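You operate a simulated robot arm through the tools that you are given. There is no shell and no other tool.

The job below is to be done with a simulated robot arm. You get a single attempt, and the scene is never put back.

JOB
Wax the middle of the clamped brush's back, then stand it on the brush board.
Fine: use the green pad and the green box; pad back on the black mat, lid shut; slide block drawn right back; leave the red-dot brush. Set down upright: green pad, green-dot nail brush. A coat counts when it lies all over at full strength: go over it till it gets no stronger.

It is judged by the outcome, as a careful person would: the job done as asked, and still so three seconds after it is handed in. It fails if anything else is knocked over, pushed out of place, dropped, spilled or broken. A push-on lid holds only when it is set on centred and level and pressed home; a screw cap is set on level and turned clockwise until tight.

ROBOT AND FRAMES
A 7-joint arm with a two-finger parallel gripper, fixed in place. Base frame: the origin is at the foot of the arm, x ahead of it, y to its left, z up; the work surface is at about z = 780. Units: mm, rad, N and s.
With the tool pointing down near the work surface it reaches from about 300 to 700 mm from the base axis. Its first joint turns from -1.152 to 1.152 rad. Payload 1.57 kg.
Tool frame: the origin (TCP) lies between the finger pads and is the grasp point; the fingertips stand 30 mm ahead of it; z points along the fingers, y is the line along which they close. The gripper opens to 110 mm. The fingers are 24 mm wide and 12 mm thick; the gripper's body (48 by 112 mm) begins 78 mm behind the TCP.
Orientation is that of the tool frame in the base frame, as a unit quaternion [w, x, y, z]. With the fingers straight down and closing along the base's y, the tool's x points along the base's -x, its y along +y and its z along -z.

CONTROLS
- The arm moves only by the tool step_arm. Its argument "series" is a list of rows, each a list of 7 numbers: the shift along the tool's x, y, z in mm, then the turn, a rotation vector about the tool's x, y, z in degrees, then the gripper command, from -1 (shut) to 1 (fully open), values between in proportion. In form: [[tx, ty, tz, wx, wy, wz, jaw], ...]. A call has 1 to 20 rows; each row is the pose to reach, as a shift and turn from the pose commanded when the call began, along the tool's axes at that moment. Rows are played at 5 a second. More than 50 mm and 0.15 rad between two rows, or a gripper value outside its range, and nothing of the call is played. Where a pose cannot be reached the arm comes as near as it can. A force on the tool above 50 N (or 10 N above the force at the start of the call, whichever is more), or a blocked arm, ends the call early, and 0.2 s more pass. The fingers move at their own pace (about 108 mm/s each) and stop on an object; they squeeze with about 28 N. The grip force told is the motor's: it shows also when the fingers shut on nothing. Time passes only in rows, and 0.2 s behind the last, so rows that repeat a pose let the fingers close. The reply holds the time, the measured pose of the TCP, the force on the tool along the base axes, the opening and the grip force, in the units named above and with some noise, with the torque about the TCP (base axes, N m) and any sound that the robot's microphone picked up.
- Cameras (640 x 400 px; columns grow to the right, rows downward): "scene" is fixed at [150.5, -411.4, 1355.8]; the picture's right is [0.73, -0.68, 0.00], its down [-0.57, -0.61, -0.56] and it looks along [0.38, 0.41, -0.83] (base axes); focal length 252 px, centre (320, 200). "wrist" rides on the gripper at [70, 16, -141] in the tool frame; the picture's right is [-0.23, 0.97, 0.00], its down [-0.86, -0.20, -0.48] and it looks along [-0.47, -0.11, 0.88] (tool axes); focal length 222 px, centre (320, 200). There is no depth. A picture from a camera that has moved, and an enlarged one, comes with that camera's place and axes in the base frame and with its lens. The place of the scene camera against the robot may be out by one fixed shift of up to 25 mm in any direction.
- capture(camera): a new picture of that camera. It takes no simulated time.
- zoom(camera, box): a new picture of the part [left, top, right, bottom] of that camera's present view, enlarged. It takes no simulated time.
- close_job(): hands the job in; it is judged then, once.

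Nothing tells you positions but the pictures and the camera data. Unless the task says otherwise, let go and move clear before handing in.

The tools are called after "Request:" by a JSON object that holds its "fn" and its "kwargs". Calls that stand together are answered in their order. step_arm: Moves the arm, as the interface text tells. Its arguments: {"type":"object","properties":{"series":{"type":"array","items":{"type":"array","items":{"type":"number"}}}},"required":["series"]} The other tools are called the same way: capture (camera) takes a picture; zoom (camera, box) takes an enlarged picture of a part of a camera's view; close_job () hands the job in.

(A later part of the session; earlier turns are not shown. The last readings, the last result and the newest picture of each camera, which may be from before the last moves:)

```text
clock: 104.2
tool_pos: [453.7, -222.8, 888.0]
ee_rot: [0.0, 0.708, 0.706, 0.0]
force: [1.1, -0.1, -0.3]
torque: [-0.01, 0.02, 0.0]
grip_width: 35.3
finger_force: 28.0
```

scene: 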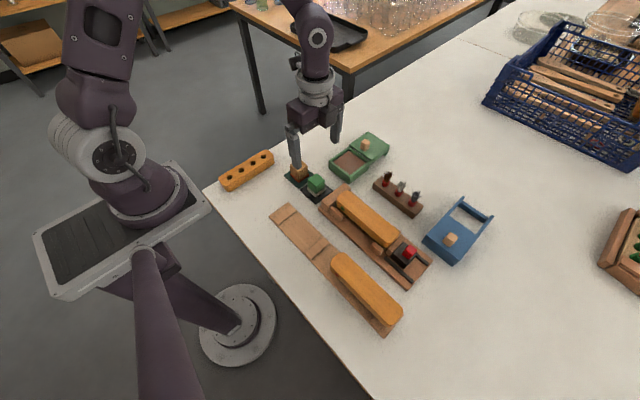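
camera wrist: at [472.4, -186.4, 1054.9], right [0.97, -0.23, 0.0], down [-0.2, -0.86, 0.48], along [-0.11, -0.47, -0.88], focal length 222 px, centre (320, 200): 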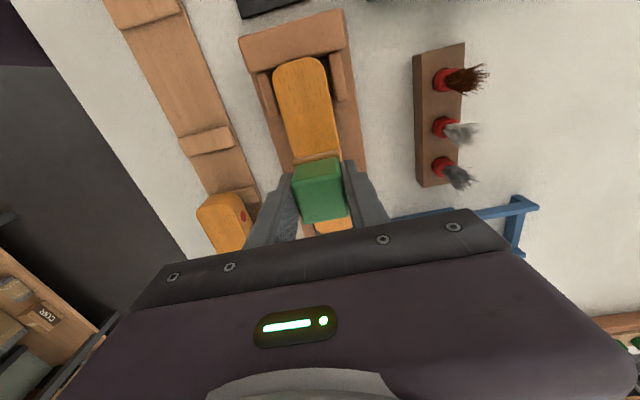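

Request:
{"fn": "step_arm", "kwargs": {"series": [[0, 0, 1, 0, 0, 0, -1], [0, 0, 1.6, 0, 0, 0, -1], [4, 0, 1.6, 0, 0, 0, -1], [4, 3, 1.6, 0, 0, 0, -1], [0, 3, 1.6, 0, 0, 0, -1], [-4, 3, 1.6, 0, 0, 0, -1], [-8, 3, 1.6, 0, 0, 0, -1], [-8, 0, 1.6, 0, 0, 0, -1], [-4, 0, 1.6, 0, 0, 0, -1], [0, 0, 1.6, 0, 0, 0, -1], [4, 0, 1.6, 0, 0, 0, -1], [4, -3, 1.6, 0, 0, 0, -1], [0, -3, 1.6, 0, 0, 0, -1], [-4, -3, 1.6, 0, 0, 0, -1], [-8, -3, 1.6, 0, 0, 0, -1], [-8, 0, 1.6, 0, 0, 0, -1], [-4, 0, 1.6, 0, 0, 0, -1], [0, 0, 1.6, 0, 0, 0, -1], [4, 0, 1.6, 0, 0, 0, -1], [0, 0, 1.6, 0, 0, 0, -1]]}}

Request:
{"fn": "step_arm", "kwargs": {"series": [[0, 0, -5, 0, 0, 0, -1], [0, 0, -25, 0, 0, 0, -1], [-30, 0, -55, 0, 0, 0, -1], [-60, 0, -85, 0, 0, 0, -1], [-96, 0, -115, 0, 0, 0, -1], [-96, 0, -115, 0, 0, 0, -1]]}}

Request:
{"fn": "zoom", "kwargs": {"camera": "wrist", "box": [230, 10, 390, 170]}}

Request:
{"fn": "zoom", "kwargs": {"camera": "scene", "box": [335, 180, 405, 250]}}

```text
clock: 108.4
tool_pos: [453.3, -221.7, 887.5]
ee_rot: [-0.002, 0.708, 0.707, 0.0]
force: [-0.1, 0.6, 0.5]
torque: [0.02, -0.05, 0.03]
grip_width: 35.1
finger_force: 27.5
```

```text
clock: 109.8
tool_pos: [453.4, -320.7, 1001.0]
ee_rot: [-0.001, 0.708, 0.707, -0.001]
force: [1.0, -0.5, -0.5]
torque: [-0.07, 0.0, 0.02]
grip_width: 35.3
finger_force: 28.2
```

```text
2.50 times, centred on (310, 90) of wrist
camera zoom: at [470.2, -251.4, 1142.3], right [0.97, -0.23, 0.0], down [-0.2, -0.85, 0.48], along [-0.11, -0.47, -0.88], focal length 555 px, centre (345, 475)
```

zoom: 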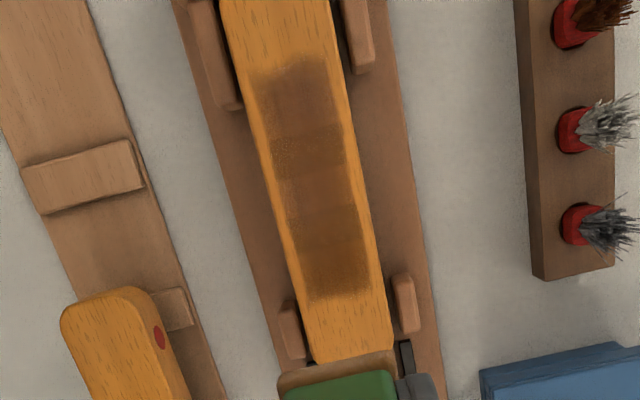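

```text
5.71 times, centred on (370, 215) of scene
camera zoom: at [150.5, -411.5, 1355.8], right [0.73, -0.68, 0.0], down [-0.57, -0.61, -0.56], along [0.38, 0.41, -0.83], focal length 1442 px, centre (34, 114)
```

zoom: 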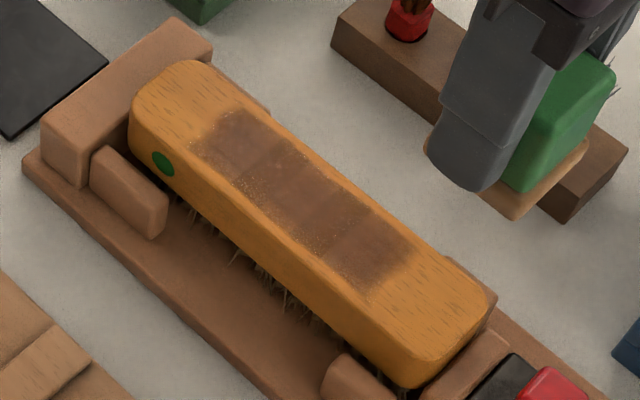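

The patch is now one even rectangle centred on the brush, with nothing beyond it. I'll reload and do one more complete round over all three strips to be sure it's saturated.

Request:
{"fn": "step_arm", "kwargs": {"series": [[40, 0, 0, 0, 0, 0, -1], [80, 15, 0, 0, 0, 0, -1], [115, 40, 10, 0, 0, 0, -1], [150, 65, 20, 0, 0, 0, -1], [185, 90, 35, 0, 0, 0, -1], [215, 112, 55, 0, 0, 0, -1], [232, 123.5, 85, 0, 0, 0, -1], [232, 123.5, 115, 0, 0, 0, -1], [232, 123.5, 138, 0, 0, 0, -1], [232, 123.5, 148, 0, 0, 0, -1], [232, 123.5, 148, 0, 0, 0, -1]]}}

```text
clock: 112.2
tool_pos: [578.3, -88.4, 853.9]
ee_rot: [-0.001, 0.708, 0.706, 0.0]
force: [0.6, -0.5, -0.3]
torque: [0.0, -0.03, 0.0]
grip_width: 35.3
finger_force: 27.9
```

Request:
{"fn": "step_arm", "kwargs": {"series": [[0, 0, 1, 0, 0, 0, -1], [0, 0, 2, 0, 0, 0, -1], [0, 0, 2.7, 0, 0, 0, -1], [0, 0, 2.7, 0, 0, 0, -1]]}}

```text
clock: 113.2
tool_pos: [578.6, -88.7, 850.6]
ee_rot: [0.001, 0.707, 0.707, 0.001]
force: [-1.0, 0.0, 2.8]
torque: [-0.02, 0.01, -0.02]
grip_width: 35.0
finger_force: 28.4
```

Request:
{"fn": "step_arm", "kwargs": {"series": [[0, 0, 0.6, 0, 0, 0, -1], [5, 0, 0.6, 0, 0, 0, -1], [8, 0, 0.6, 0, 0, 0, -1], [4, 0, 0.6, 0, 0, 0, -1], [0, 0, 0.6, 0, 0, 0, -1], [-4, 0, 0.6, 0, 0, 0, -1], [-8, 0, 0.6, 0, 0, 0, -1], [-4, 0, 0.6, 0, 0, 0, -1], [0, 0, 0.6, 0, 0, 0, -1], [0, 0, 0.6, 0, 0, 0, -1], [0, 0, -5, 0, 0, 0, -1], [0, 0, -25, 0, 0, 0, -1], [0, 0, -60, 0, 0, 0, -1], [0, 0, -84.4, 0, 0, 0, -1]]}}

Request:
{"fn": "step_arm", "kwargs": {"series": [[0, -30, 0, 0, 0, 0, -1], [-30, -60, 0, 0, 0, 0, -1], [-65, -90, 0, 0, 0, 0, -1], [-100, -115, 0, 0, 0, 0, -1], [-136, -123.5, 0, 0, 0, 0, -1], [-136, -123.5, 25, 0, 0, 0, -1], [-136, -123.5, 44, 0, 0, 0, -1], [-136, -123.5, 46.5, 0, 0, 0, -1], [-136, -123.5, 46.5, 0, 0, 0, -1]]}}

```text
clock: 116.2
tool_pos: [576.8, -87.3, 935.6]
ee_rot: [-0.002, 0.708, 0.706, 0.001]
force: [0.1, -0.1, -0.3]
torque: [0.01, 0.01, 0.01]
grip_width: 35.3
finger_force: 27.8
```

```text
clock: 118.2
tool_pos: [453.4, -224.2, 888.5]
ee_rot: [0.0, 0.707, 0.707, 0.0]
force: [-0.3, 0.1, -0.1]
torque: [0.04, 0.0, 0.03]
grip_width: 35.2
finger_force: 28.1
```

Request:
{"fn": "step_arm", "kwargs": {"series": [[0, 0, 1, 0, 0, 0, -1], [0, 0, 1.8, 0, 0, 0, -1], [4, 0, 1.8, 0, 0, 0, -1], [0, 2, 1.8, 0, 0, 0, -1], [-4, 2, 1.8, 0, 0, 0, -1], [-10, 2, 1.8, 0, 0, 0, -1], [-17, 2, 1.8, 0, 0, 0, -1], [-24, 2, 1.8, 0, 0, 0, -1], [-31, 2, 1.8, 0, 0, 0, -1], [-38, 2, 1.8, 0, 0, 0, -1], [-45, 2, 1.8, 0, 0, 0, -1], [-52, 2, 1.8, 0, 0, 0, -1], [-58, 2, 1.8, 0, 0, 0, -1], [-62, 2, 1.8, 0, 0, 0, -1], [-62, -2, 1.8, 0, 0, 0, -1], [-58, -2, 1.8, 0, 0, 0, -1], [-54, -2, 1.8, 0, 0, 0, -1], [-58, 0, 1.8, 0, 0, 0, -1], [-62, 0, 1.8, 0, 0, 0, -1], [-58, -2, 1.8, 0, 0, 0, -1]]}}

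Request:
{"fn": "step_arm", "kwargs": {"series": [[0, 2, 0, 0, 0, 0, -1], [6, 0, 0, 0, 0, 0, -1], [13, 0, 0, 0, 0, 0, -1], [20, 0, 0, 0, 0, 0, -1], [27, 0, 0, 0, 0, 0, -1], [34, 0, 0, 0, 0, 0, -1], [41, 0, 0, 0, 0, 0, -1], [48, 0, 0, 0, 0, 0, -1], [55, 0, 0, 0, 0, 0, -1], [62, 0, 0, 0, 0, 0, -1], [62, 3, 0, 0, 0, 0, -1], [55, 3, 0, 0, 0, 0, -1], [62, 2, 0, 0, 0, 0, -1], [55, 2, 0, 0, 0, 0, -1], [50, 2, 0, 0, 0, 0, -1], [42, 2, 0, 0, 0, 0, -1], [34, 2, 0, 0, 0, 0, -1], [28, 2, 0, 0, 0, 0, -1], [20, 2, 0, 0, 0, 0, -1], [10, 2, 0, 0, 0, 0, -1]]}}

Request:
{"fn": "step_arm", "kwargs": {"series": [[-7, 0, 0, 0, 0, 0, -1], [-12, 0, 0, 0, 0, 0, -1], [-7, 0, 0, 0, 0, 0, -1], [-7, 0, -5, 0, 0, 0, -1], [-7, 0, -25, 0, 0, 0, -1], [-20, 0, -60, 0, 0, 0, -1], [-40, 0, -95, 0, 0, 0, -1], [-48, 0, -115, 0, 0, 0, -1], [-48, 0, -115, 0, 0, 0, -1]]}}

Request:
{"fn": "zoom", "kwargs": {"camera": "wrist", "box": [230, 10, 390, 170]}}

Request:
{"fn": "zoom", "kwargs": {"camera": "scene", "box": [335, 180, 405, 250]}}

```text
clock: 122.4
tool_pos: [451.2, -280.9, 887.5]
ee_rot: [0.001, 0.708, 0.706, 0.0]
force: [0.9, -0.2, 0.1]
torque: [-0.03, 0.05, 0.02]
grip_width: 35.2
finger_force: 27.9
```

```text
clock: 126.6
tool_pos: [453.7, -272.8, 887.8]
ee_rot: [0.0, 0.708, 0.706, 0.0]
force: [-0.4, -0.3, 0.5]
torque: [-0.04, -0.02, -0.02]
grip_width: 34.9
finger_force: 27.9
```

```text
clock: 128.6
tool_pos: [454.5, -320.6, 1004.4]
ee_rot: [0.0, 0.707, 0.707, 0.0]
force: [-0.4, -0.2, -0.3]
torque: [0.0, 0.03, 0.0]
grip_width: 35.0
finger_force: 28.1
```

```text
2.50 times, centred on (310, 90) of wrist
camera zoom: at [470.4, -250.9, 1143.6], right [0.97, -0.23, 0.0], down [-0.2, -0.86, 0.48], along [-0.11, -0.47, -0.88], focal length 555 px, centre (345, 475)
```

zoom: 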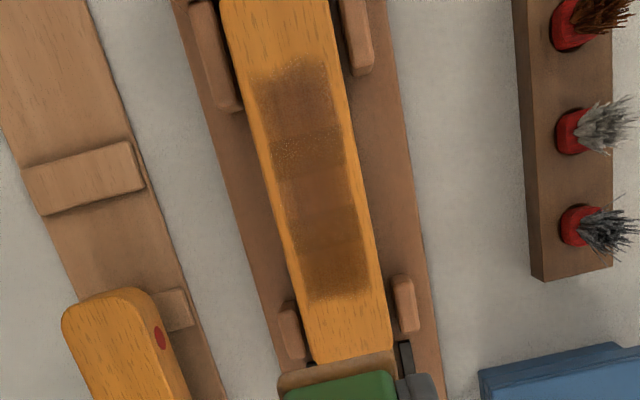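

```text
5.71 times, centred on (370, 215) of scene
camera zoom: at [150.5, -411.5, 1355.8], right [0.73, -0.68, 0.0], down [-0.57, -0.61, -0.56], along [0.38, 0.41, -0.83], focal length 1442 px, centre (34, 114)
```

zoom: 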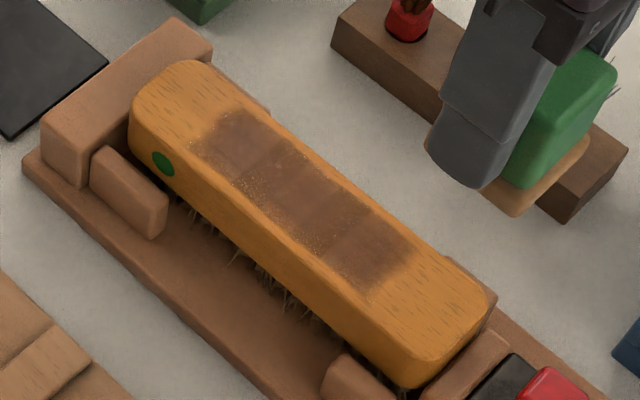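

The coat looks even, but the contact force was light on that round. I'll do one more round a touch deeper to confirm it gets no stronger.

Request:
{"fn": "step_arm", "kwargs": {"series": [[30, 0, 30, 0, 0, 0, -1], [60, 0, 60, 0, 0, 0, -1], [90, 0, 85, 0, 0, 0, -1], [96, 0, 108, 0, 0, 0, -1], [96, 0, 114, 0, 0, 0, -1], [96, 0, 115.3, 0, 0, 0, -1], [96, 0, 115.3, 0, 0, 0, -1]]}}

```text
clock: 130.2
tool_pos: [455.1, -223.6, 887.4]
ee_rot: [0.0, 0.708, 0.706, 0.0]
force: [-0.3, 1.0, 3.7]
torque: [0.0, 0.02, 0.02]
grip_width: 35.1
finger_force: 28.0
```

Request:
{"fn": "step_arm", "kwargs": {"series": [[0, 0, 0.5, 0, 0, 0, -1], [4, 0, 0.5, 0, 0, 0, -1], [0, 2, 0.5, 0, 0, 0, -1], [-4, 2, 0.5, 0, 0, 0, -1], [-10, 2, 0.5, 0, 0, 0, -1], [-17, 2, 0.5, 0, 0, 0, -1], [-24, 2, 0.5, 0, 0, 0, -1], [-31, 2, 0.5, 0, 0, 0, -1], [-38, 2, 0.5, 0, 0, 0, -1], [-45, 2, 0.5, 0, 0, 0, -1], [-52, 2, 0.5, 0, 0, 0, -1], [-58, 2, 0.5, 0, 0, 0, -1], [-62, 2, 0.5, 0, 0, 0, -1], [-62, -2, 0.5, 0, 0, 0, -1], [-58, -2, 0.5, 0, 0, 0, -1], [-54, -2, 0.5, 0, 0, 0, -1], [-58, 0, 0.5, 0, 0, 0, -1], [-62, 0, 0.5, 0, 0, 0, -1], [-58, -2, 0.5, 0, 0, 0, -1]]}}

Request:
{"fn": "step_arm", "kwargs": {"series": [[0, 2, 0, 0, 0, 0, -1], [6, 0, 0, 0, 0, 0, -1], [13, 0, 0, 0, 0, 0, -1], [20, 0, 0, 0, 0, 0, -1], [27, 0, 0, 0, 0, 0, -1], [34, 0, 0, 0, 0, 0, -1], [41, 0, 0, 0, 0, 0, -1], [48, 0, 0, 0, 0, 0, -1], [55, 0, 0, 0, 0, 0, -1], [62, 0, 0, 0, 0, 0, -1], [62, 3, 0, 0, 0, 0, -1], [55, 3, 0, 0, 0, 0, -1], [62, 2, 0, 0, 0, 0, -1], [55, 2, 0, 0, 0, 0, -1], [50, 2, 0, 0, 0, 0, -1], [42, 2, 0, 0, 0, 0, -1], [34, 2, 0, 0, 0, 0, -1], [28, 2, 0, 0, 0, 0, -1], [20, 2, 0, 0, 0, 0, -1], [10, 2, 0, 0, 0, 0, -1]]}}

Request:
{"fn": "step_arm", "kwargs": {"series": [[-7, 0, 0, 0, 0, 0, -1], [-12, 0, 0, 0, 0, 0, -1], [-7, 0, 0, 0, 0, 0, -1], [-7, 0, -5, 0, 0, 0, -1], [-7, 0, -25, 0, 0, 0, -1], [-20, 0, -60, 0, 0, 0, -1], [-40, 0, -95, 0, 0, 0, -1], [-48, 0, -115, 0, 0, 0, -1], [-48, 0, -115, 0, 0, 0, -1]]}}

Request:
{"fn": "zoom", "kwargs": {"camera": "wrist", "box": [230, 10, 390, 170]}}

Request:
{"fn": "zoom", "kwargs": {"camera": "scene", "box": [335, 180, 405, 250]}}

```text
clock: 134.2
tool_pos: [451.6, -282.9, 887.4]
ee_rot: [0.001, 0.708, 0.706, 0.0]
force: [2.9, -3.7, 9.4]
torque: [-0.13, -0.16, -0.02]
grip_width: 35.0
finger_force: 28.2
```

```text
clock: 138.4
tool_pos: [453.4, -271.9, 885.7]
ee_rot: [-0.001, 0.708, 0.707, 0.001]
force: [0.7, 7.0, 15.3]
torque: [0.32, 0.04, 0.0]
grip_width: 35.4
finger_force: 27.7
```

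```text
clock: 140.4
tool_pos: [453.9, -320.9, 1002.5]
ee_rot: [-0.001, 0.707, 0.707, 0.0]
force: [-0.6, 0.3, -0.3]
torque: [0.02, -0.05, 0.01]
grip_width: 35.3
finger_force: 27.9
```

```text
2.50 times, centred on (310, 90) of wrist
camera zoom: at [470.2, -250.7, 1143.1], right [0.97, -0.23, 0.0], down [-0.2, -0.86, 0.48], along [-0.11, -0.47, -0.88], focal length 555 px, centre (345, 475)
```

zoom: 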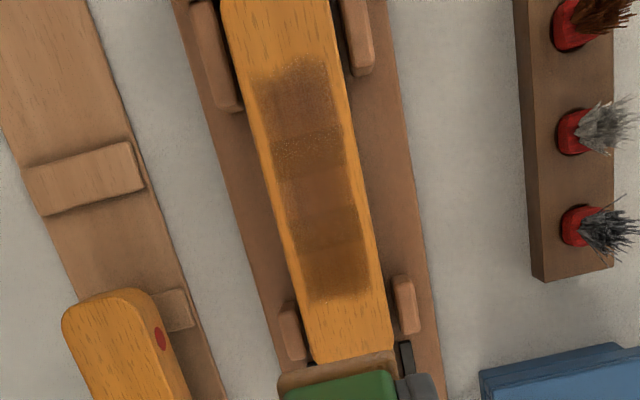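

```text
5.71 times, centred on (370, 215) of scene
camera zoom: at [150.5, -411.5, 1355.8], right [0.73, -0.68, 0.0], down [-0.57, -0.61, -0.56], along [0.38, 0.41, -0.83], focal length 1442 px, centre (34, 114)
```

zoom: 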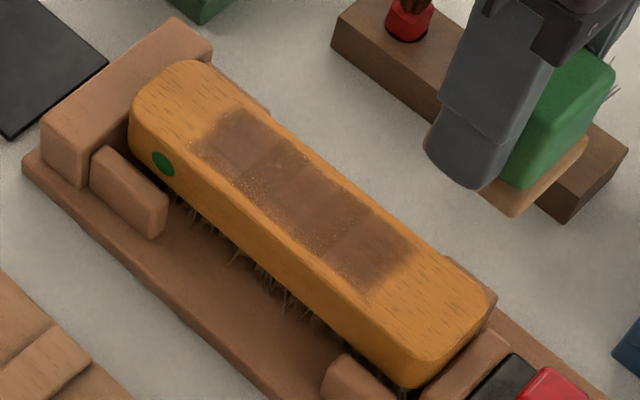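

The patch is unchanged, so the coat is at full strength. Now I'll take the pad back to the black mat at (445, -86).

Request:
{"fn": "step_arm", "kwargs": {"series": [[45, 0, 0, 0, 0, 0, -1], [90, 0, 0, 0, 0, 0, -1], [135, -4, 10, 0, 0, 0, -1], [180, -9, 20, 0, 0, 0, -1], [215, -9.4, 40, 0, 0, 0, -1], [237.4, -9.4, 75, 0, 0, 0, -1], [237.4, -9.4, 110, 0, 0, 0, -1], [237.4, -9.4, 140, 0, 0, 0, -1], [237.4, -9.4, 160, 0, 0, 0, -1], [237.4, -9.4, 170, 0, 0, 0, -1], [237.4, -9.4, 170, 0, 0, 0, -1]]}}

Request:
{"fn": "zoom", "kwargs": {"camera": "wrist", "box": [230, 60, 390, 220]}}

Request:
{"fn": "zoom", "kwargs": {"camera": "scene", "box": [270, 120, 350, 210]}}

```text
clock: 142.8
tool_pos: [444.6, -82.3, 831.0]
ee_rot: [0.001, 0.707, 0.707, 0.0]
force: [-1.8, 0.2, -0.4]
torque: [0.01, 0.0, 0.05]
grip_width: 35.4
finger_force: 27.6
```

```text
2.50 times, centred on (310, 140) of wrist
camera zoom: at [461.1, -12.4, 972.3], right [0.97, -0.23, 0.0], down [-0.2, -0.86, 0.48], along [-0.11, -0.47, -0.88], focal length 555 px, centre (345, 350)
```

zoom: 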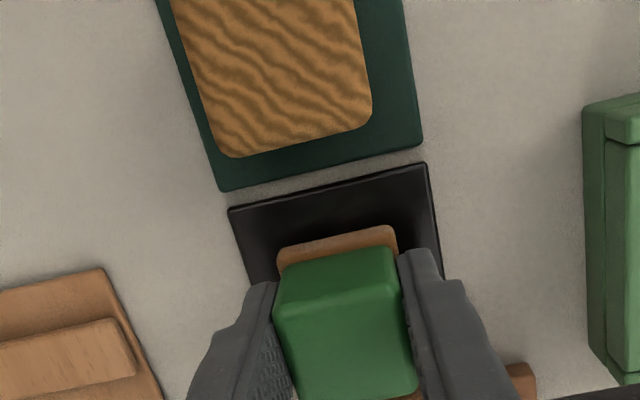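

```text
4.44 times, centred on (310, 165) of scene
camera zoom: at [150.5, -411.4, 1355.8], right [0.73, -0.68, 0.0], down [-0.57, -0.61, -0.56], along [0.38, 0.41, -0.83], focal length 1121 px, centre (364, 356)
```

zoom: 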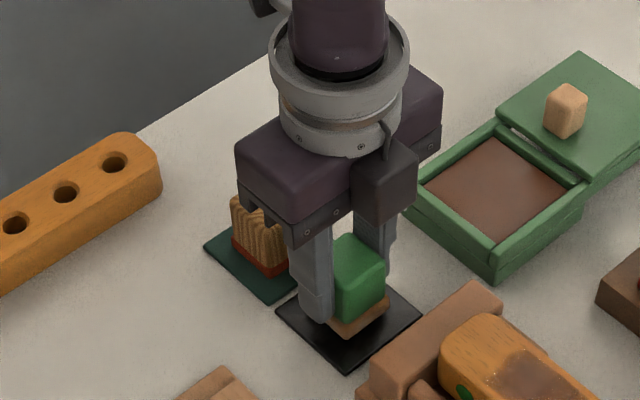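

The pad is centred over the mat, so I'll lower it gently to contact.

Request:
{"fn": "step_arm", "kwargs": {"series": [[0, 0, 1, 0, 0, 0, -1], [0, 0, 2, 0, 0, 0, -1], [0, 0, 3, 0, 0, 0, -1], [0, 0, 3, 0, 0, 0, -1]]}}

```text
clock: 143.8
tool_pos: [445.0, -81.3, 829.0]
ee_rot: [0.0, 0.708, 0.707, 0.0]
force: [-1.2, 0.4, -0.2]
torque: [-0.03, 0.03, -0.02]
grip_width: 35.3
finger_force: 28.0
```

Request:
{"fn": "step_arm", "kwargs": {"series": [[-1, 0, 1, 0, 0, 0, -1], [-1, 0, 1.8, 0, 0, 0, -1], [-1, 0, 1.8, 0, 0, 0, -1]]}}

```text
clock: 144.6
tool_pos: [445.0, -83.9, 826.7]
ee_rot: [0.0, 0.707, 0.707, 0.0]
force: [0.5, -0.2, -0.1]
torque: [0.01, -0.01, 0.01]
grip_width: 35.3
finger_force: 27.6
```

Request:
{"fn": "step_arm", "kwargs": {"series": [[0, 0, 0.7, 0, 0, 0, -1], [0, 0, 1.2, 0, 0, 0, -1], [0, 0, 1.2, 0, 0, 0, -1]]}}

```text
clock: 145.4
tool_pos: [444.6, -82.1, 825.6]
ee_rot: [0.0, 0.708, 0.706, 0.0]
force: [-1.2, 0.9, 17.1]
torque: [-0.08, 0.09, 0.01]
grip_width: 35.1
finger_force: 27.6
```

The pad is on the mat. I'll ease off, open the fingers and retreat straight up.

Request:
{"fn": "step_arm", "kwargs": {"series": [[0, 0, -0.5, 0, 0, 0, -1], [0, 0, -0.5, 0, 0, 0, -0.3], [0, 0, -0.5, 0, 0, 0, 0.0], [0, 0, -0.5, 0, 0, 0, 0.2], [0, 0, -0.5, 0, 0, 0, 0.2], [0, 0, -20, 0, 0, 0, 0.2], [0, 0, -50, 0, 0, 0, 0.2], [0, 0, -90, 0, 0, 0, 0.2], [0, 0, -90, 0, 0, 0, 0.2]]}}

Request:
{"fn": "zoom", "kwargs": {"camera": "scene", "box": [270, 120, 350, 210]}}

Request:
{"fn": "capture", "kwargs": {"camera": "wrist"}}

Request:
{"fn": "zoom", "kwargs": {"camera": "wrist", "box": [380, 20, 620, 180]}}

```text
clock: 147.4
tool_pos: [444.6, -83.0, 915.9]
ee_rot: [-0.001, 0.708, 0.707, -0.001]
force: [-0.4, -0.1, -0.2]
torque: [-0.01, 0.04, -0.03]
grip_width: 65.9
finger_force: 0.1
```

```text
4.44 times, centred on (310, 165) of scene
camera zoom: at [150.5, -411.4, 1355.8], right [0.73, -0.68, 0.0], down [-0.57, -0.61, -0.56], along [0.38, 0.41, -0.83], focal length 1121 px, centre (364, 356)
```

zoom: 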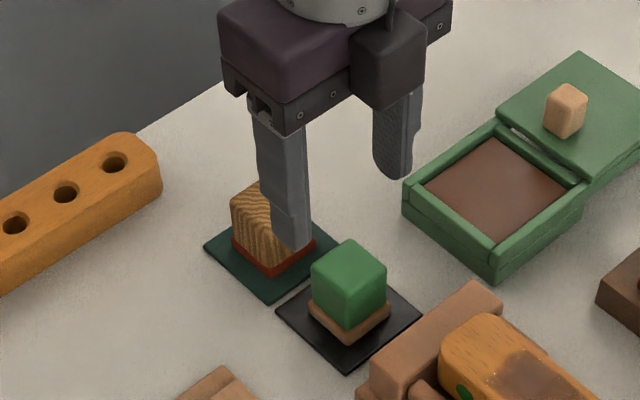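

```text
taken
camera wrist: at [461.0, -13.3, 1057.2], right [0.97, -0.23, 0.0], down [-0.2, -0.86, 0.48], along [-0.11, -0.47, -0.88], focal length 222 px, centre (320, 200)
```

wrist: 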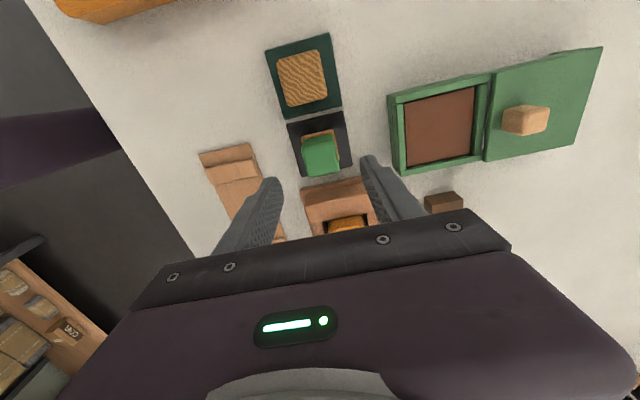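

```text
2.50 times, centred on (500, 100) of wrist
camera zoom: at [461.0, -13.3, 1057.2], right [0.97, -0.23, 0.0], down [-0.2, -0.86, 0.48], along [-0.11, -0.47, -0.88], focal length 555 px, centre (-130, 450)
```

zoom: 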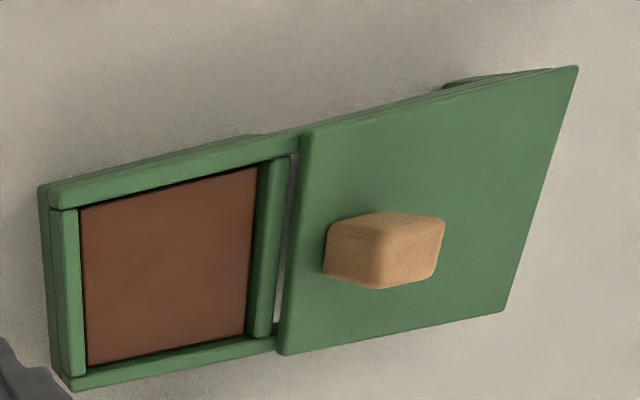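

The pad stands upright on its mat. Next is the green lid, so I'll move near it for a more overhead look at the knob.

Request:
{"fn": "step_arm", "kwargs": {"series": [[-4, 35, -20, 0, 0, 0, 0.2], [-8, 75, -30, 0, 0, 0, 0.2], [-14, 115, -30, 0, 0, 0, 0.2], [-22, 155, -30, 0, 0, 0, 0.2], [-30, 195, -30, 0, 0, 0, 0.2], [-30, 195, -30, 0, 0, 0, 0.2]]}}

Request:
{"fn": "capture", "kwargs": {"camera": "wrist"}}

Request:
{"fn": "zoom", "kwargs": {"camera": "wrist", "box": [200, 40, 400, 180]}}

```text
clock: 148.8
tool_pos: [641.1, -113.2, 945.5]
ee_rot: [-0.001, 0.708, 0.707, 0.0]
force: [-0.4, 0.8, 0.8]
torque: [0.02, -0.02, -0.02]
grip_width: 66.0
finger_force: 0.1
```

```text
taken
camera wrist: at [657.7, -43.3, 1086.1], right [0.97, -0.23, 0.0], down [-0.2, -0.85, 0.48], along [-0.11, -0.47, -0.88], focal length 222 px, centre (320, 200)
```

wrist: 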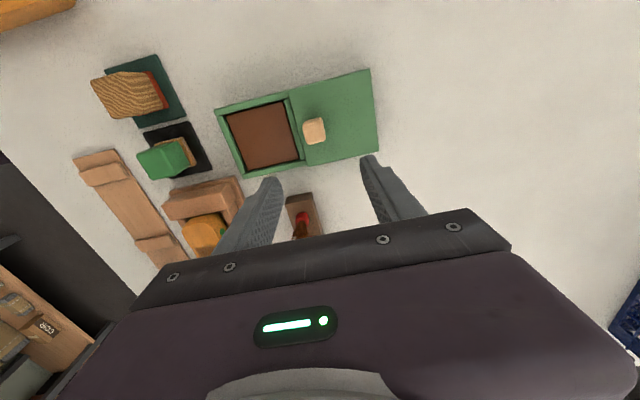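

```text
2.86 times, centred on (300, 110) of wrist
camera zoom: at [657.7, -43.3, 1086.1], right [0.97, -0.23, 0.0], down [-0.2, -0.85, 0.48], along [-0.11, -0.47, -0.88], focal length 635 px, centre (377, 457)
```

zoom: 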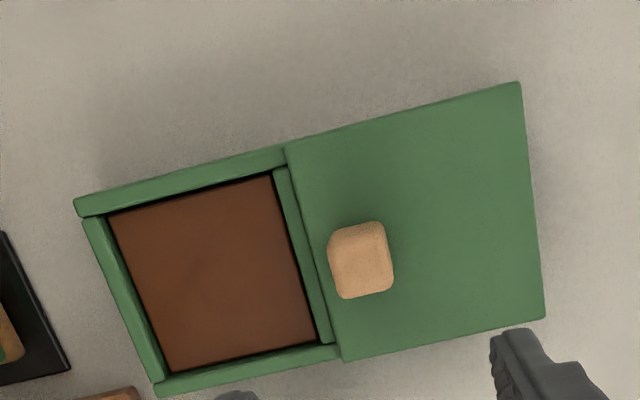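

I place the knob at about (641, -89) with its top at z≈847, and the lid needs to travel about 88 mm towards -x. I'll descend around the knob.

Request:
{"fn": "step_arm", "kwargs": {"series": [[12, 0, 0, 0, 0, 0, 0.2], [24, 0, 20, 0, 0, 0, 0.0], [24, 0, 50, 0, 0, 0, 0.0], [24, 0, 72, 0, 0, 0, 0.0], [24, 0, 84, 0, 0, 0, 0.0], [24, 0, 88, 0, 0, 0, 0.0], [24, 0, 88, 0, 0, 0, 0.0]]}}

Request:
{"fn": "zoom", "kwargs": {"camera": "wrist", "box": [220, 60, 420, 230]}}

Request:
{"fn": "zoom", "kwargs": {"camera": "scene", "box": [320, 90, 420, 190]}}

```text
clock: 150.4
tool_pos: [641.5, -89.0, 857.1]
ee_rot: [0.0, 0.707, 0.707, 0.001]
force: [-0.5, 0.5, 0.0]
torque: [0.04, 0.02, 0.0]
grip_width: 55.1
finger_force: 0.0
```

```text
2.35 times, centred on (320, 145) of wrist
camera zoom: at [656.8, -20.0, 998.7], right [0.97, -0.23, 0.0], down [-0.2, -0.85, 0.48], along [-0.11, -0.47, -0.88], focal length 523 px, centre (320, 329)
```

zoom: 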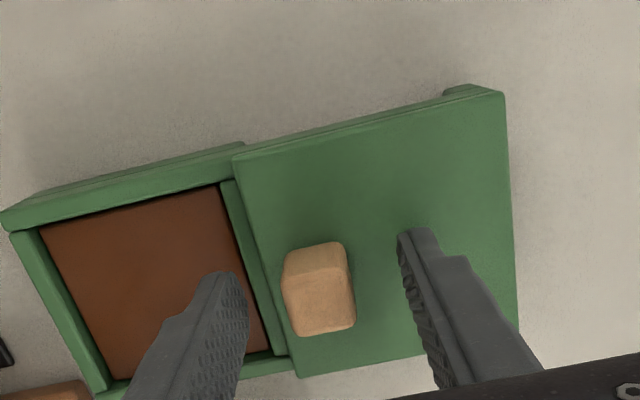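

```text
4.00 times, centred on (370, 140) of scene
camera zoom: at [150.5, -411.4, 1355.8], right [0.73, -0.68, 0.0], down [-0.57, -0.61, -0.56], along [0.38, 0.41, -0.83], focal length 1009 px, centre (120, 440)
```

zoom: 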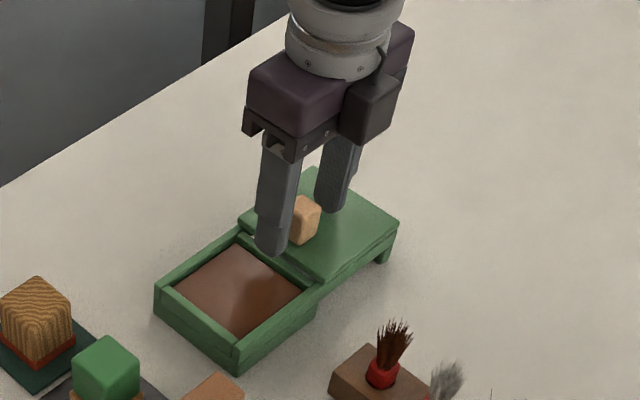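

The fingers straddle the knob just above the lid. I'll close on it.

Request:
{"fn": "step_arm", "kwargs": {"series": [[0, 0, 0, 0, 0, 0, -0.4], [0, 0, 0, 0, 0, 0, -1], [0, 0, 0, 0, 0, 0, -1], [0, 0, 0, 0, 0, 0, -1]]}}

```text
clock: 151.4
tool_pos: [639.2, -89.1, 857.8]
ee_rot: [0.0, 0.708, 0.706, -0.001]
force: [-3.9, -0.5, -0.3]
torque: [0.04, 0.06, 0.11]
grip_width: 21.6
finger_force: 34.7
```

I've got the knob (21.6 mm). Sliding the lid towards -x gradually.

Request:
{"fn": "step_arm", "kwargs": {"series": [[0, -4, 0, 0, 0, 0, -1], [0, -9, 0, 0, 0, 0, -1], [0, -15, 0, 0, 0, 0, -1], [0, -21, 0, 0, 0, 0, -1], [0, -27, 0, 0, 0, 0, -1], [0, -33, 0, 0, 0, 0, -1], [0, -40, 0, 0, 0, 0, -1], [0, -40, 0, 0, 0, 0, -1]]}}

Request:
{"fn": "zoom", "kwargs": {"camera": "scene", "box": [320, 90, 420, 190]}}

```text
clock: 153.2
tool_pos: [600.0, -89.0, 858.3]
ee_rot: [-0.001, 0.708, 0.707, -0.001]
force: [0.3, 1.9, -6.8]
torque: [-0.01, -0.08, 0.09]
grip_width: 21.5
finger_force: 34.5
```

```text
4.00 times, centred on (370, 140) of scene
camera zoom: at [150.6, -411.4, 1355.8], right [0.73, -0.68, 0.0], down [-0.57, -0.61, -0.56], along [0.38, 0.41, -0.83], focal length 1009 px, centre (120, 440)
```

zoom: 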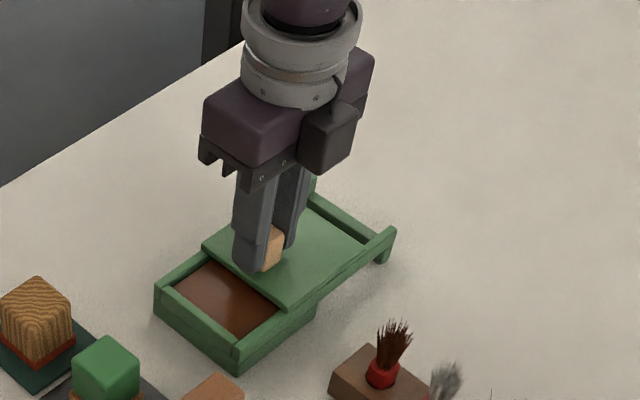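

Request:
{"fn": "step_arm", "kwargs": {"series": [[0, -6, 0.3, 0, 0, 0, -1], [0, -12, 0.3, 0, 0, 0, -1], [0, -18, 0.3, 0, 0, 0, -1], [0, -24, 0.3, 0, 0, 0, -1], [0, -30, 0.3, 0, 0, 0, -1], [0, -36, 0.3, 0, 0, 0, -1], [0, -40, 0.3, 0, 0, 0, -1], [0, -40, 0.3, 0, 0, 0, -1]]}}

Request:
{"fn": "zoom", "kwargs": {"camera": "scene", "box": [320, 90, 420, 190]}}

Request:
{"fn": "zoom", "kwargs": {"camera": "wrist", "box": [200, 60, 420, 230]}}

```text
clock: 155.0
tool_pos: [561.0, -89.5, 857.0]
ee_rot: [0.001, 0.708, 0.707, 0.001]
force: [-0.6, 3.7, 9.8]
torque: [0.32, 0.01, 0.02]
grip_width: 21.5
finger_force: 34.7
```

```text
4.00 times, centred on (370, 140) of scene
camera zoom: at [150.3, -411.3, 1355.9], right [0.73, -0.68, 0.0], down [-0.57, -0.61, -0.56], along [0.38, 0.41, -0.83], focal length 1009 px, centre (120, 440)
```

zoom: 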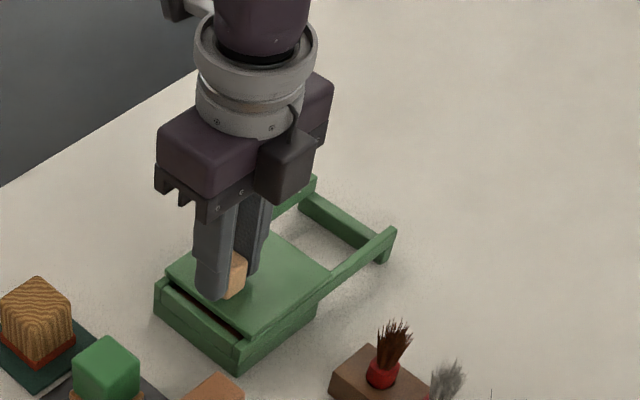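

```text
2.35 times, centred on (310, 145) of wrist
camera zoom: at [576.4, -20.0, 998.7], right [0.97, -0.23, 0.0], down [-0.2, -0.85, 0.48], along [-0.11, -0.47, -0.88], focal length 523 px, centre (344, 329)
```

zoom: 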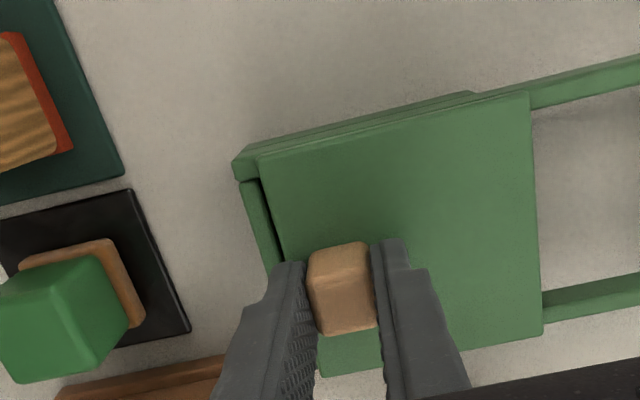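

About 8–10 mm remains, so I'll keep going in small steps until it meets its stop.

Request:
{"fn": "step_arm", "kwargs": {"series": [[0, -2, 0, 0, 0, 0, -1], [0, -4, 0, 0, 0, 0, -1], [0, -6, 0, 0, 0, 0, -1], [0, -6, 0, 0, 0, 0, -1]]}}

```text
clock: 156.0
tool_pos: [553.1, -90.4, 856.9]
ee_rot: [0.0, 0.708, 0.706, 0.0]
force: [0.6, 3.2, 11.6]
torque: [0.11, -0.03, 0.07]
grip_width: 21.4
finger_force: 34.4
```

Request:
{"fn": "step_arm", "kwargs": {"series": [[0, -1, 0, 0, 0, 0, -1], [0, -2, 0, 0, 0, 0, -1], [0, -3, 0, 0, 0, 0, -1], [0, -3, 0, 0, 0, 0, -1]]}}

Request:
{"fn": "zoom", "kwargs": {"camera": "scene", "box": [330, 120, 410, 200]}}

Request:
{"fn": "zoom", "kwargs": {"camera": "wrist", "box": [220, 80, 340, 200]}}

```text
clock: 157.0
tool_pos: [552.2, -89.9, 857.4]
ee_rot: [0.0, 0.708, 0.706, 0.0]
force: [-0.3, 1.5, 3.3]
torque: [-0.07, -0.05, 0.03]
grip_width: 21.5
finger_force: 34.7
```

```text
5.00 times, centred on (370, 160) of scene
camera zoom: at [150.4, -411.4, 1355.8], right [0.73, -0.68, 0.0], down [-0.57, -0.61, -0.56], along [0.38, 0.41, -0.83], focal length 1261 px, centre (70, 400)
```

zoom: 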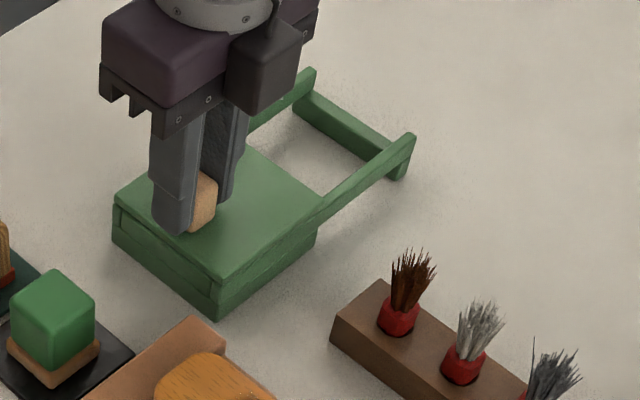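

```text
3.33 times, centred on (280, 140) of wrist
camera zoom: at [567.2, -20.0, 998.7], right [0.97, -0.23, 0.0], down [-0.2, -0.85, 0.48], along [-0.11, -0.47, -0.88], focal length 740 px, centre (453, 400)
```

zoom: 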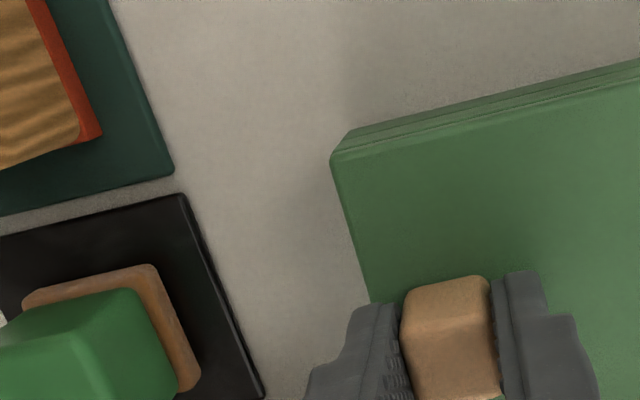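

The lid looks flush with the front, like the blue box. I'll nudge a little more to feel for the stop.

Request:
{"fn": "step_arm", "kwargs": {"series": [[0, -1, 0, 0, 0, 0, -1], [0, -2, 0, 0, 0, 0, -1], [0, -2, 0, 0, 0, 0, -1]]}}

```text
clock: 157.8
tool_pos: [549.1, -89.8, 857.3]
ee_rot: [0.0, 0.708, 0.706, 0.001]
force: [9.4, -0.8, -3.9]
torque: [0.18, -0.18, 0.01]
grip_width: 21.6
finger_force: 34.6
```

The stop is felt at about 9 N, so the lid is shut. I'll relax, open and lift away.

Request:
{"fn": "step_arm", "kwargs": {"series": [[0, 0.5, 0, 0, 0, 0, -1], [0, 0.5, 0, 0, 0, 0, -0.4], [0, 0.5, 0, 0, 0, 0, -0.1], [0, 0.5, 0, 0, 0, 0, -0.1], [0, 0.5, -15, 0, 0, 0, -0.1], [0, 0.5, -50, 0, 0, 0, -0.1], [0, 0.5, -90, 0, 0, 0, -0.1], [0, 0.5, -90, 0, 0, 0, -0.1]]}}

Request:
{"fn": "zoom", "kwargs": {"camera": "scene", "box": [330, 120, 410, 200]}}

Request:
{"fn": "capture", "kwargs": {"camera": "wrist"}}

Request:
{"fn": "zoom", "kwargs": {"camera": "scene", "box": [360, 210, 450, 300]}}

```text
clock: 159.6
tool_pos: [549.4, -90.0, 946.6]
ee_rot: [0.0, 0.708, 0.706, 0.0]
force: [0.6, 0.6, 0.2]
torque: [0.02, 0.0, 0.0]
grip_width: 49.5
finger_force: 0.0
```

```text
5.00 times, centred on (370, 160) of scene
camera zoom: at [150.5, -411.4, 1355.8], right [0.73, -0.68, 0.0], down [-0.57, -0.61, -0.56], along [0.38, 0.41, -0.83], focal length 1261 px, centre (70, 400)
```

zoom: 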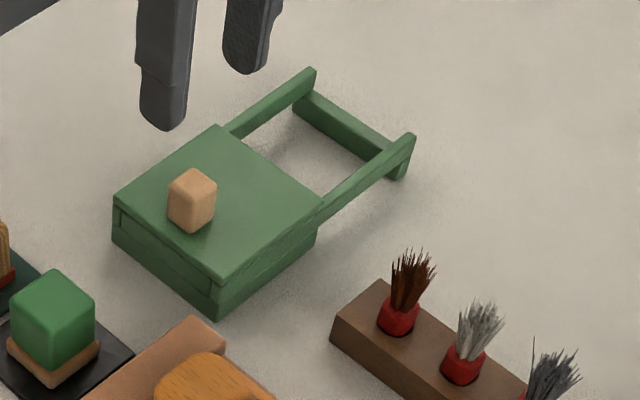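

```text
taken
camera wrist: at [566.0, -19.9, 1088.9], right [0.97, -0.23, 0.0], down [-0.2, -0.86, 0.48], along [-0.11, -0.47, -0.88], focal length 222 px, centre (320, 200)
```

wrist: 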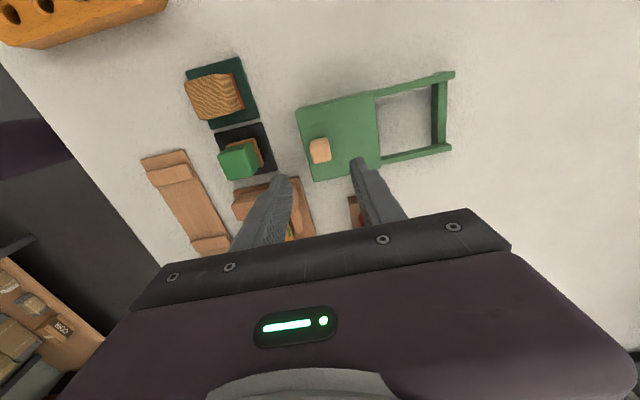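

```text
4.44 times, centred on (405, 255) of scene
camera zoom: at [150.5, -411.4, 1355.8], right [0.73, -0.68, 0.0], down [-0.57, -0.61, -0.56], along [0.38, 0.41, -0.83], focal length 1121 px, centre (-58, -44)
```

zoom: 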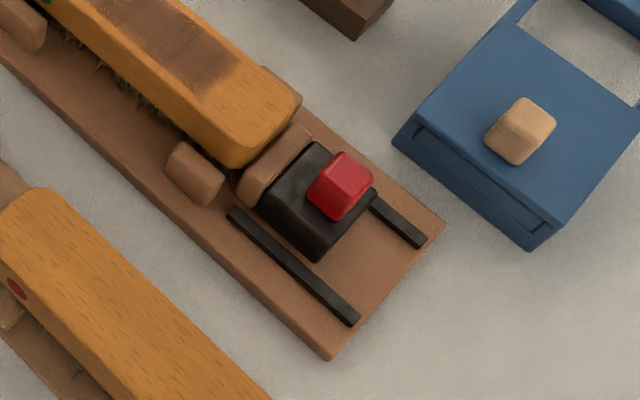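

The lid is shut, matching the blue box. Next I'll draw the slide block back, so I'll go over for a wrist view of its red knob.

Request:
{"fn": "step_arm", "kwargs": {"series": [[-30, -10, -20, 0, 0, 0, -0.1], [-65, -22, -30, 0, 0, 0, -0.1], [-100, -34, -30, 0, 0, 0, -0.1], [-135, -46, -30, 0, 0, 0, -0.1], [-170, -58, -30, 0, 0, 0, -0.1], [-205, -70, -30, 0, 0, 0, -0.1], [-240, -82, -30, 0, 0, 0, -0.1], [-275, -92, -25, 0, 0, 0, -0.1], [-305, -97, -15, 0, 0, 0, -0.1], [-305, -97, -15, 0, 0, 0, -0.1]]}}

Request:
{"fn": "capture", "kwargs": {"camera": "wrist"}}

Request:
{"fn": "zoom", "kwargs": {"camera": "wrist", "box": [220, 60, 420, 220]}}

```text
clock: 161.8
tool_pos: [451.7, -395.4, 960.2]
ee_rot: [0.0, 0.708, 0.707, 0.0]
force: [0.5, 0.4, 0.2]
torque: [-0.04, 0.0, -0.01]
grip_width: 49.3
finger_force: 0.0
```

```text
taken
camera wrist: at [468.2, -326.5, 1101.9], right [0.97, -0.23, 0.0], down [-0.2, -0.86, 0.48], along [-0.11, -0.47, -0.88], focal length 222 px, centre (320, 200)
```

wrist: 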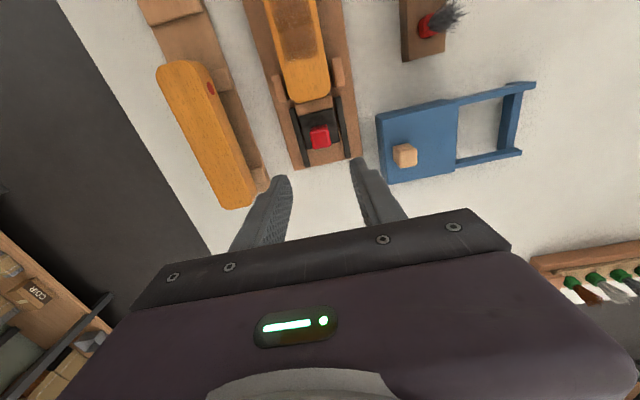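

```text
2.50 times, centred on (320, 140) of wrist
camera zoom: at [468.2, -326.5, 1101.9], right [0.97, -0.23, 0.0], down [-0.2, -0.86, 0.48], along [-0.11, -0.47, -0.88], focal length 555 px, centre (320, 350)
```

zoom: 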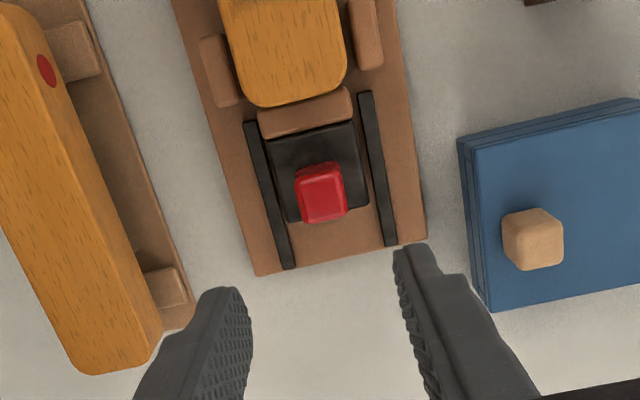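

The red knob is at about (454.5, -388), with its top around z 821–830. I'll move above it, partway down, and look again to refine the height.

Request:
{"fn": "step_arm", "kwargs": {"series": [[4, 1.5, 20, 0, 0, 0, 0.0], [7, 2.8, 50, 0, 0, 0, 0.0], [7, 2.8, 80, 0, 0, 0, 0.0], [7, 2.8, 80, 0, 0, 0, 0.0]]}}

Request:
{"fn": "zoom", "kwargs": {"camera": "wrist", "box": [220, 60, 420, 220]}}

Request:
{"fn": "zoom", "kwargs": {"camera": "scene", "box": [360, 200, 450, 290]}}

```text
clock: 162.8
tool_pos: [455.0, -387.4, 881.3]
ee_rot: [0.001, 0.708, 0.706, 0.0]
force: [0.2, -0.3, 0.1]
torque: [0.03, 0.04, 0.01]
grip_width: 55.1
finger_force: 0.0
```

```text
2.50 times, centred on (320, 140) of wrist
camera zoom: at [471.4, -318.3, 1023.3], right [0.97, -0.23, 0.0], down [-0.2, -0.85, 0.48], along [-0.11, -0.47, -0.88], focal length 555 px, centre (320, 350)
```

zoom: 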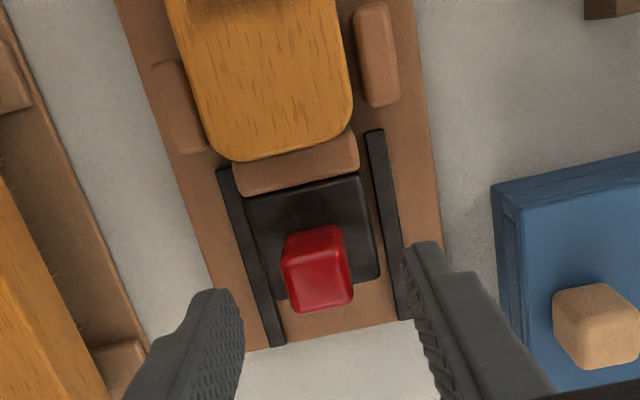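

```text
4.44 times, centred on (405, 245) of scene
camera zoom: at [150.5, -411.4, 1355.8], right [0.73, -0.68, 0.0], down [-0.57, -0.61, -0.56], along [0.38, 0.41, -0.83], focal length 1121 px, centre (-58, 0)
```

zoom: 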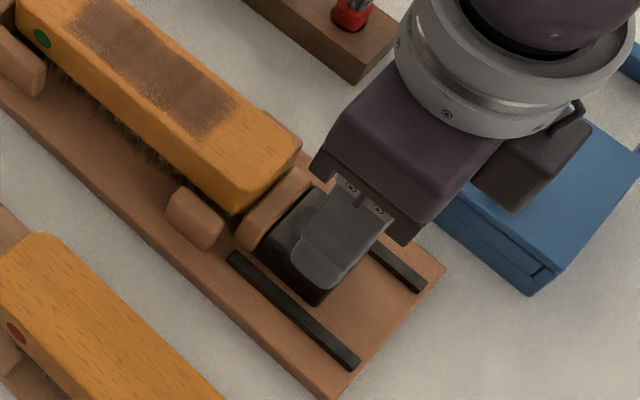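

The knob top comes out nearer z≈843–848. I'll descend to TCP z≈857 (tips about 827) while checking force, then grip it.

Request:
{"fn": "step_arm", "kwargs": {"series": [[0.5, -0.5, 8, 0, 0, 0, 0.0], [0.5, -0.5, 16, 0, 0, 0, 0.0], [0.5, -0.5, 24, 0, 0, 0, 0.0], [0.5, -0.5, 24, 0, 0, 0, 0.0]]}}

Request:
{"fn": "zoom", "kwargs": {"camera": "wrist", "box": [220, 100, 420, 240]}}

Request:
{"fn": "zoom", "kwargs": {"camera": "scene", "box": [370, 210, 440, 280]}}

```text
clock: 163.8
tool_pos: [455.1, -386.9, 858.1]
ee_rot: [0.001, 0.708, 0.706, 0.0]
force: [1.2, 0.6, 0.4]
torque: [-0.01, 0.01, 0.0]
grip_width: 55.0
finger_force: 0.1
```

```text
2.86 times, centred on (320, 170) of wrist
camera zoom: at [470.8, -317.8, 999.5], right [0.97, -0.23, 0.0], down [-0.2, -0.86, 0.48], along [-0.11, -0.47, -0.88], focal length 635 px, centre (320, 286)
```

zoom: 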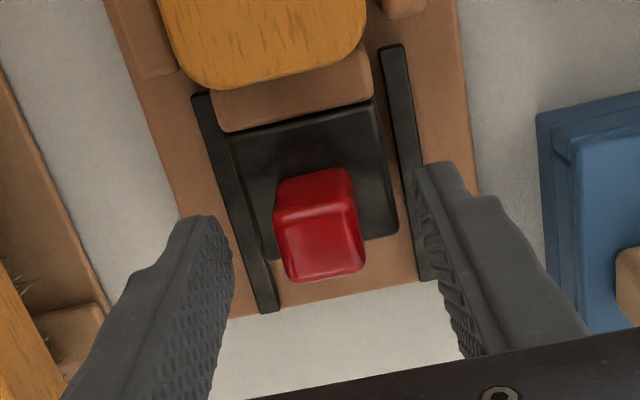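

```text
5.71 times, centred on (405, 245) of scene
camera zoom: at [150.5, -411.4, 1355.8], right [0.73, -0.68, 0.0], down [-0.57, -0.61, -0.56], along [0.38, 0.41, -0.83], focal length 1442 px, centre (-166, -57)
```

zoom: 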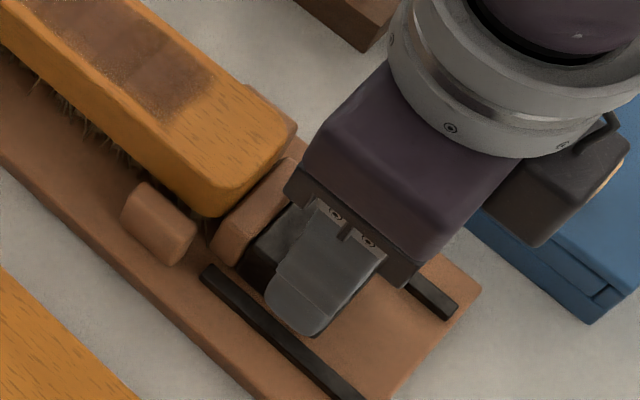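

Request:
{"fn": "step_arm", "kwargs": {"series": [[-1, 0, 1, 0, 0, 0, -0.4], [-1, 0, 1, 0, 0, 0, -1], [-1, 0, 1, 0, 0, 0, -1], [-1, 0, 1, 0, 0, 0, -1]]}}

Request:
{"fn": "zoom", "kwargs": {"camera": "wrist", "box": [220, 100, 420, 240]}}

```text
clock: 164.8
tool_pos: [453.6, -386.7, 858.3]
ee_rot: [-0.001, 0.708, 0.707, 0.0]
force: [8.8, -0.3, 0.4]
torque: [0.06, -0.07, 0.08]
grip_width: 21.7
finger_force: 34.8
```

```text
2.86 times, centred on (320, 170) of wrist
camera zoom: at [471.1, -318.5, 998.7], right [0.97, -0.23, 0.0], down [-0.2, -0.85, 0.48], along [-0.11, -0.47, -0.88], focal length 635 px, centre (320, 286)
```

zoom: 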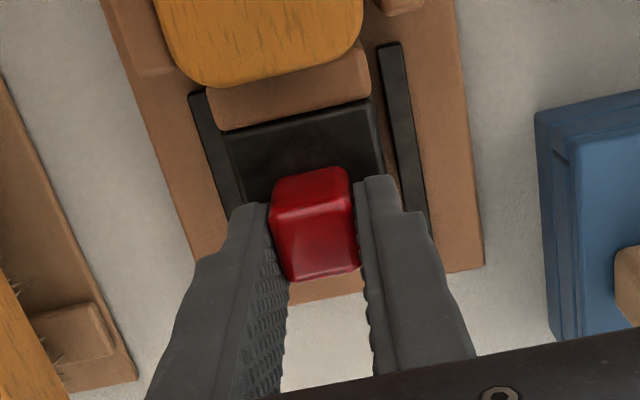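

The knob is held. I'll draw the slide block back towards -y in small steps.

Request:
{"fn": "step_arm", "kwargs": {"series": [[0, 0.5, 0, 0, 0, 0, -1], [-3, 0.5, 0, 0, 0, 0, -1], [-6, 0.5, 0, 0, 0, 0, -1], [-9, 0.5, 0, 0, 0, 0, -1], [-12, 0.5, 0, 0, 0, 0, -1], [-15, 0.5, 0, 0, 0, 0, -1], [-15, 0.5, 0, 0, 0, 0, -1]]}}

Request:
{"fn": "zoom", "kwargs": {"camera": "wrist", "box": [220, 60, 420, 220]}}

Request:
{"fn": "zoom", "kwargs": {"camera": "scene", "box": [330, 180, 440, 290]}}

```text
clock: 166.4
tool_pos: [455.0, -404.8, 856.9]
ee_rot: [0.0, 0.708, 0.706, 0.0]
force: [6.2, -0.5, 13.4]
torque: [0.73, -0.07, 0.07]
grip_width: 21.7
finger_force: 34.7
```

```text
2.50 times, centred on (320, 140) of wrist
camera zoom: at [471.2, -333.8, 998.5], right [0.97, -0.23, 0.0], down [-0.2, -0.85, 0.48], along [-0.11, -0.47, -0.88], focal length 555 px, centre (320, 350)
```

zoom: 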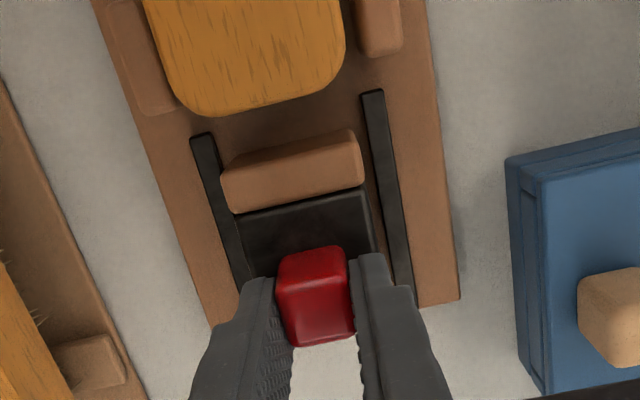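

```text
3.64 times, centred on (385, 235) of scene
camera zoom: at [150.4, -411.3, 1355.9], right [0.73, -0.68, 0.0], down [-0.57, -0.61, -0.56], along [0.38, 0.41, -0.83], focal length 917 px, centre (84, 73)
```

zoom: 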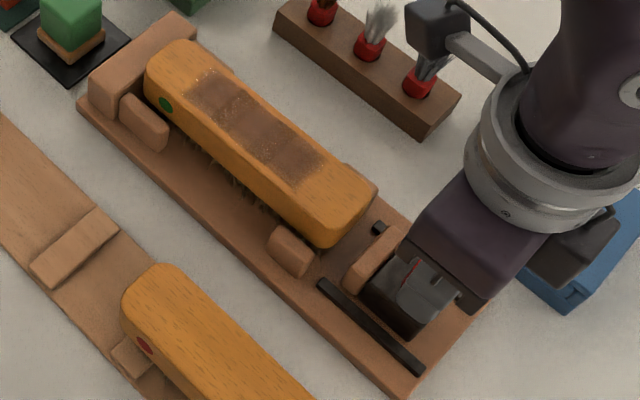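

The block slides well and the brush stays put. I'll keep pulling until it stops.

Request:
{"fn": "step_arm", "kwargs": {"series": [[-2, 0, 0, 0, 0, 0, -1], [-4, 0, 0, 0, 0, 0, -1], [-6, 0, 0, 0, 0, 0, -1], [-8, 0, 0, 0, 0, 0, -1], [-10, 0, 0, 0, 0, 0, -1], [-10, 0, 0, 0, 0, 0, -1]]}}

```text
clock: 167.8
tool_pos: [454.9, -412.4, 856.1]
ee_rot: [0.0, 0.707, 0.707, 0.001]
force: [12.1, 0.3, 12.9]
torque: [0.02, -0.13, 0.11]
grip_width: 21.8
finger_force: 34.7
```

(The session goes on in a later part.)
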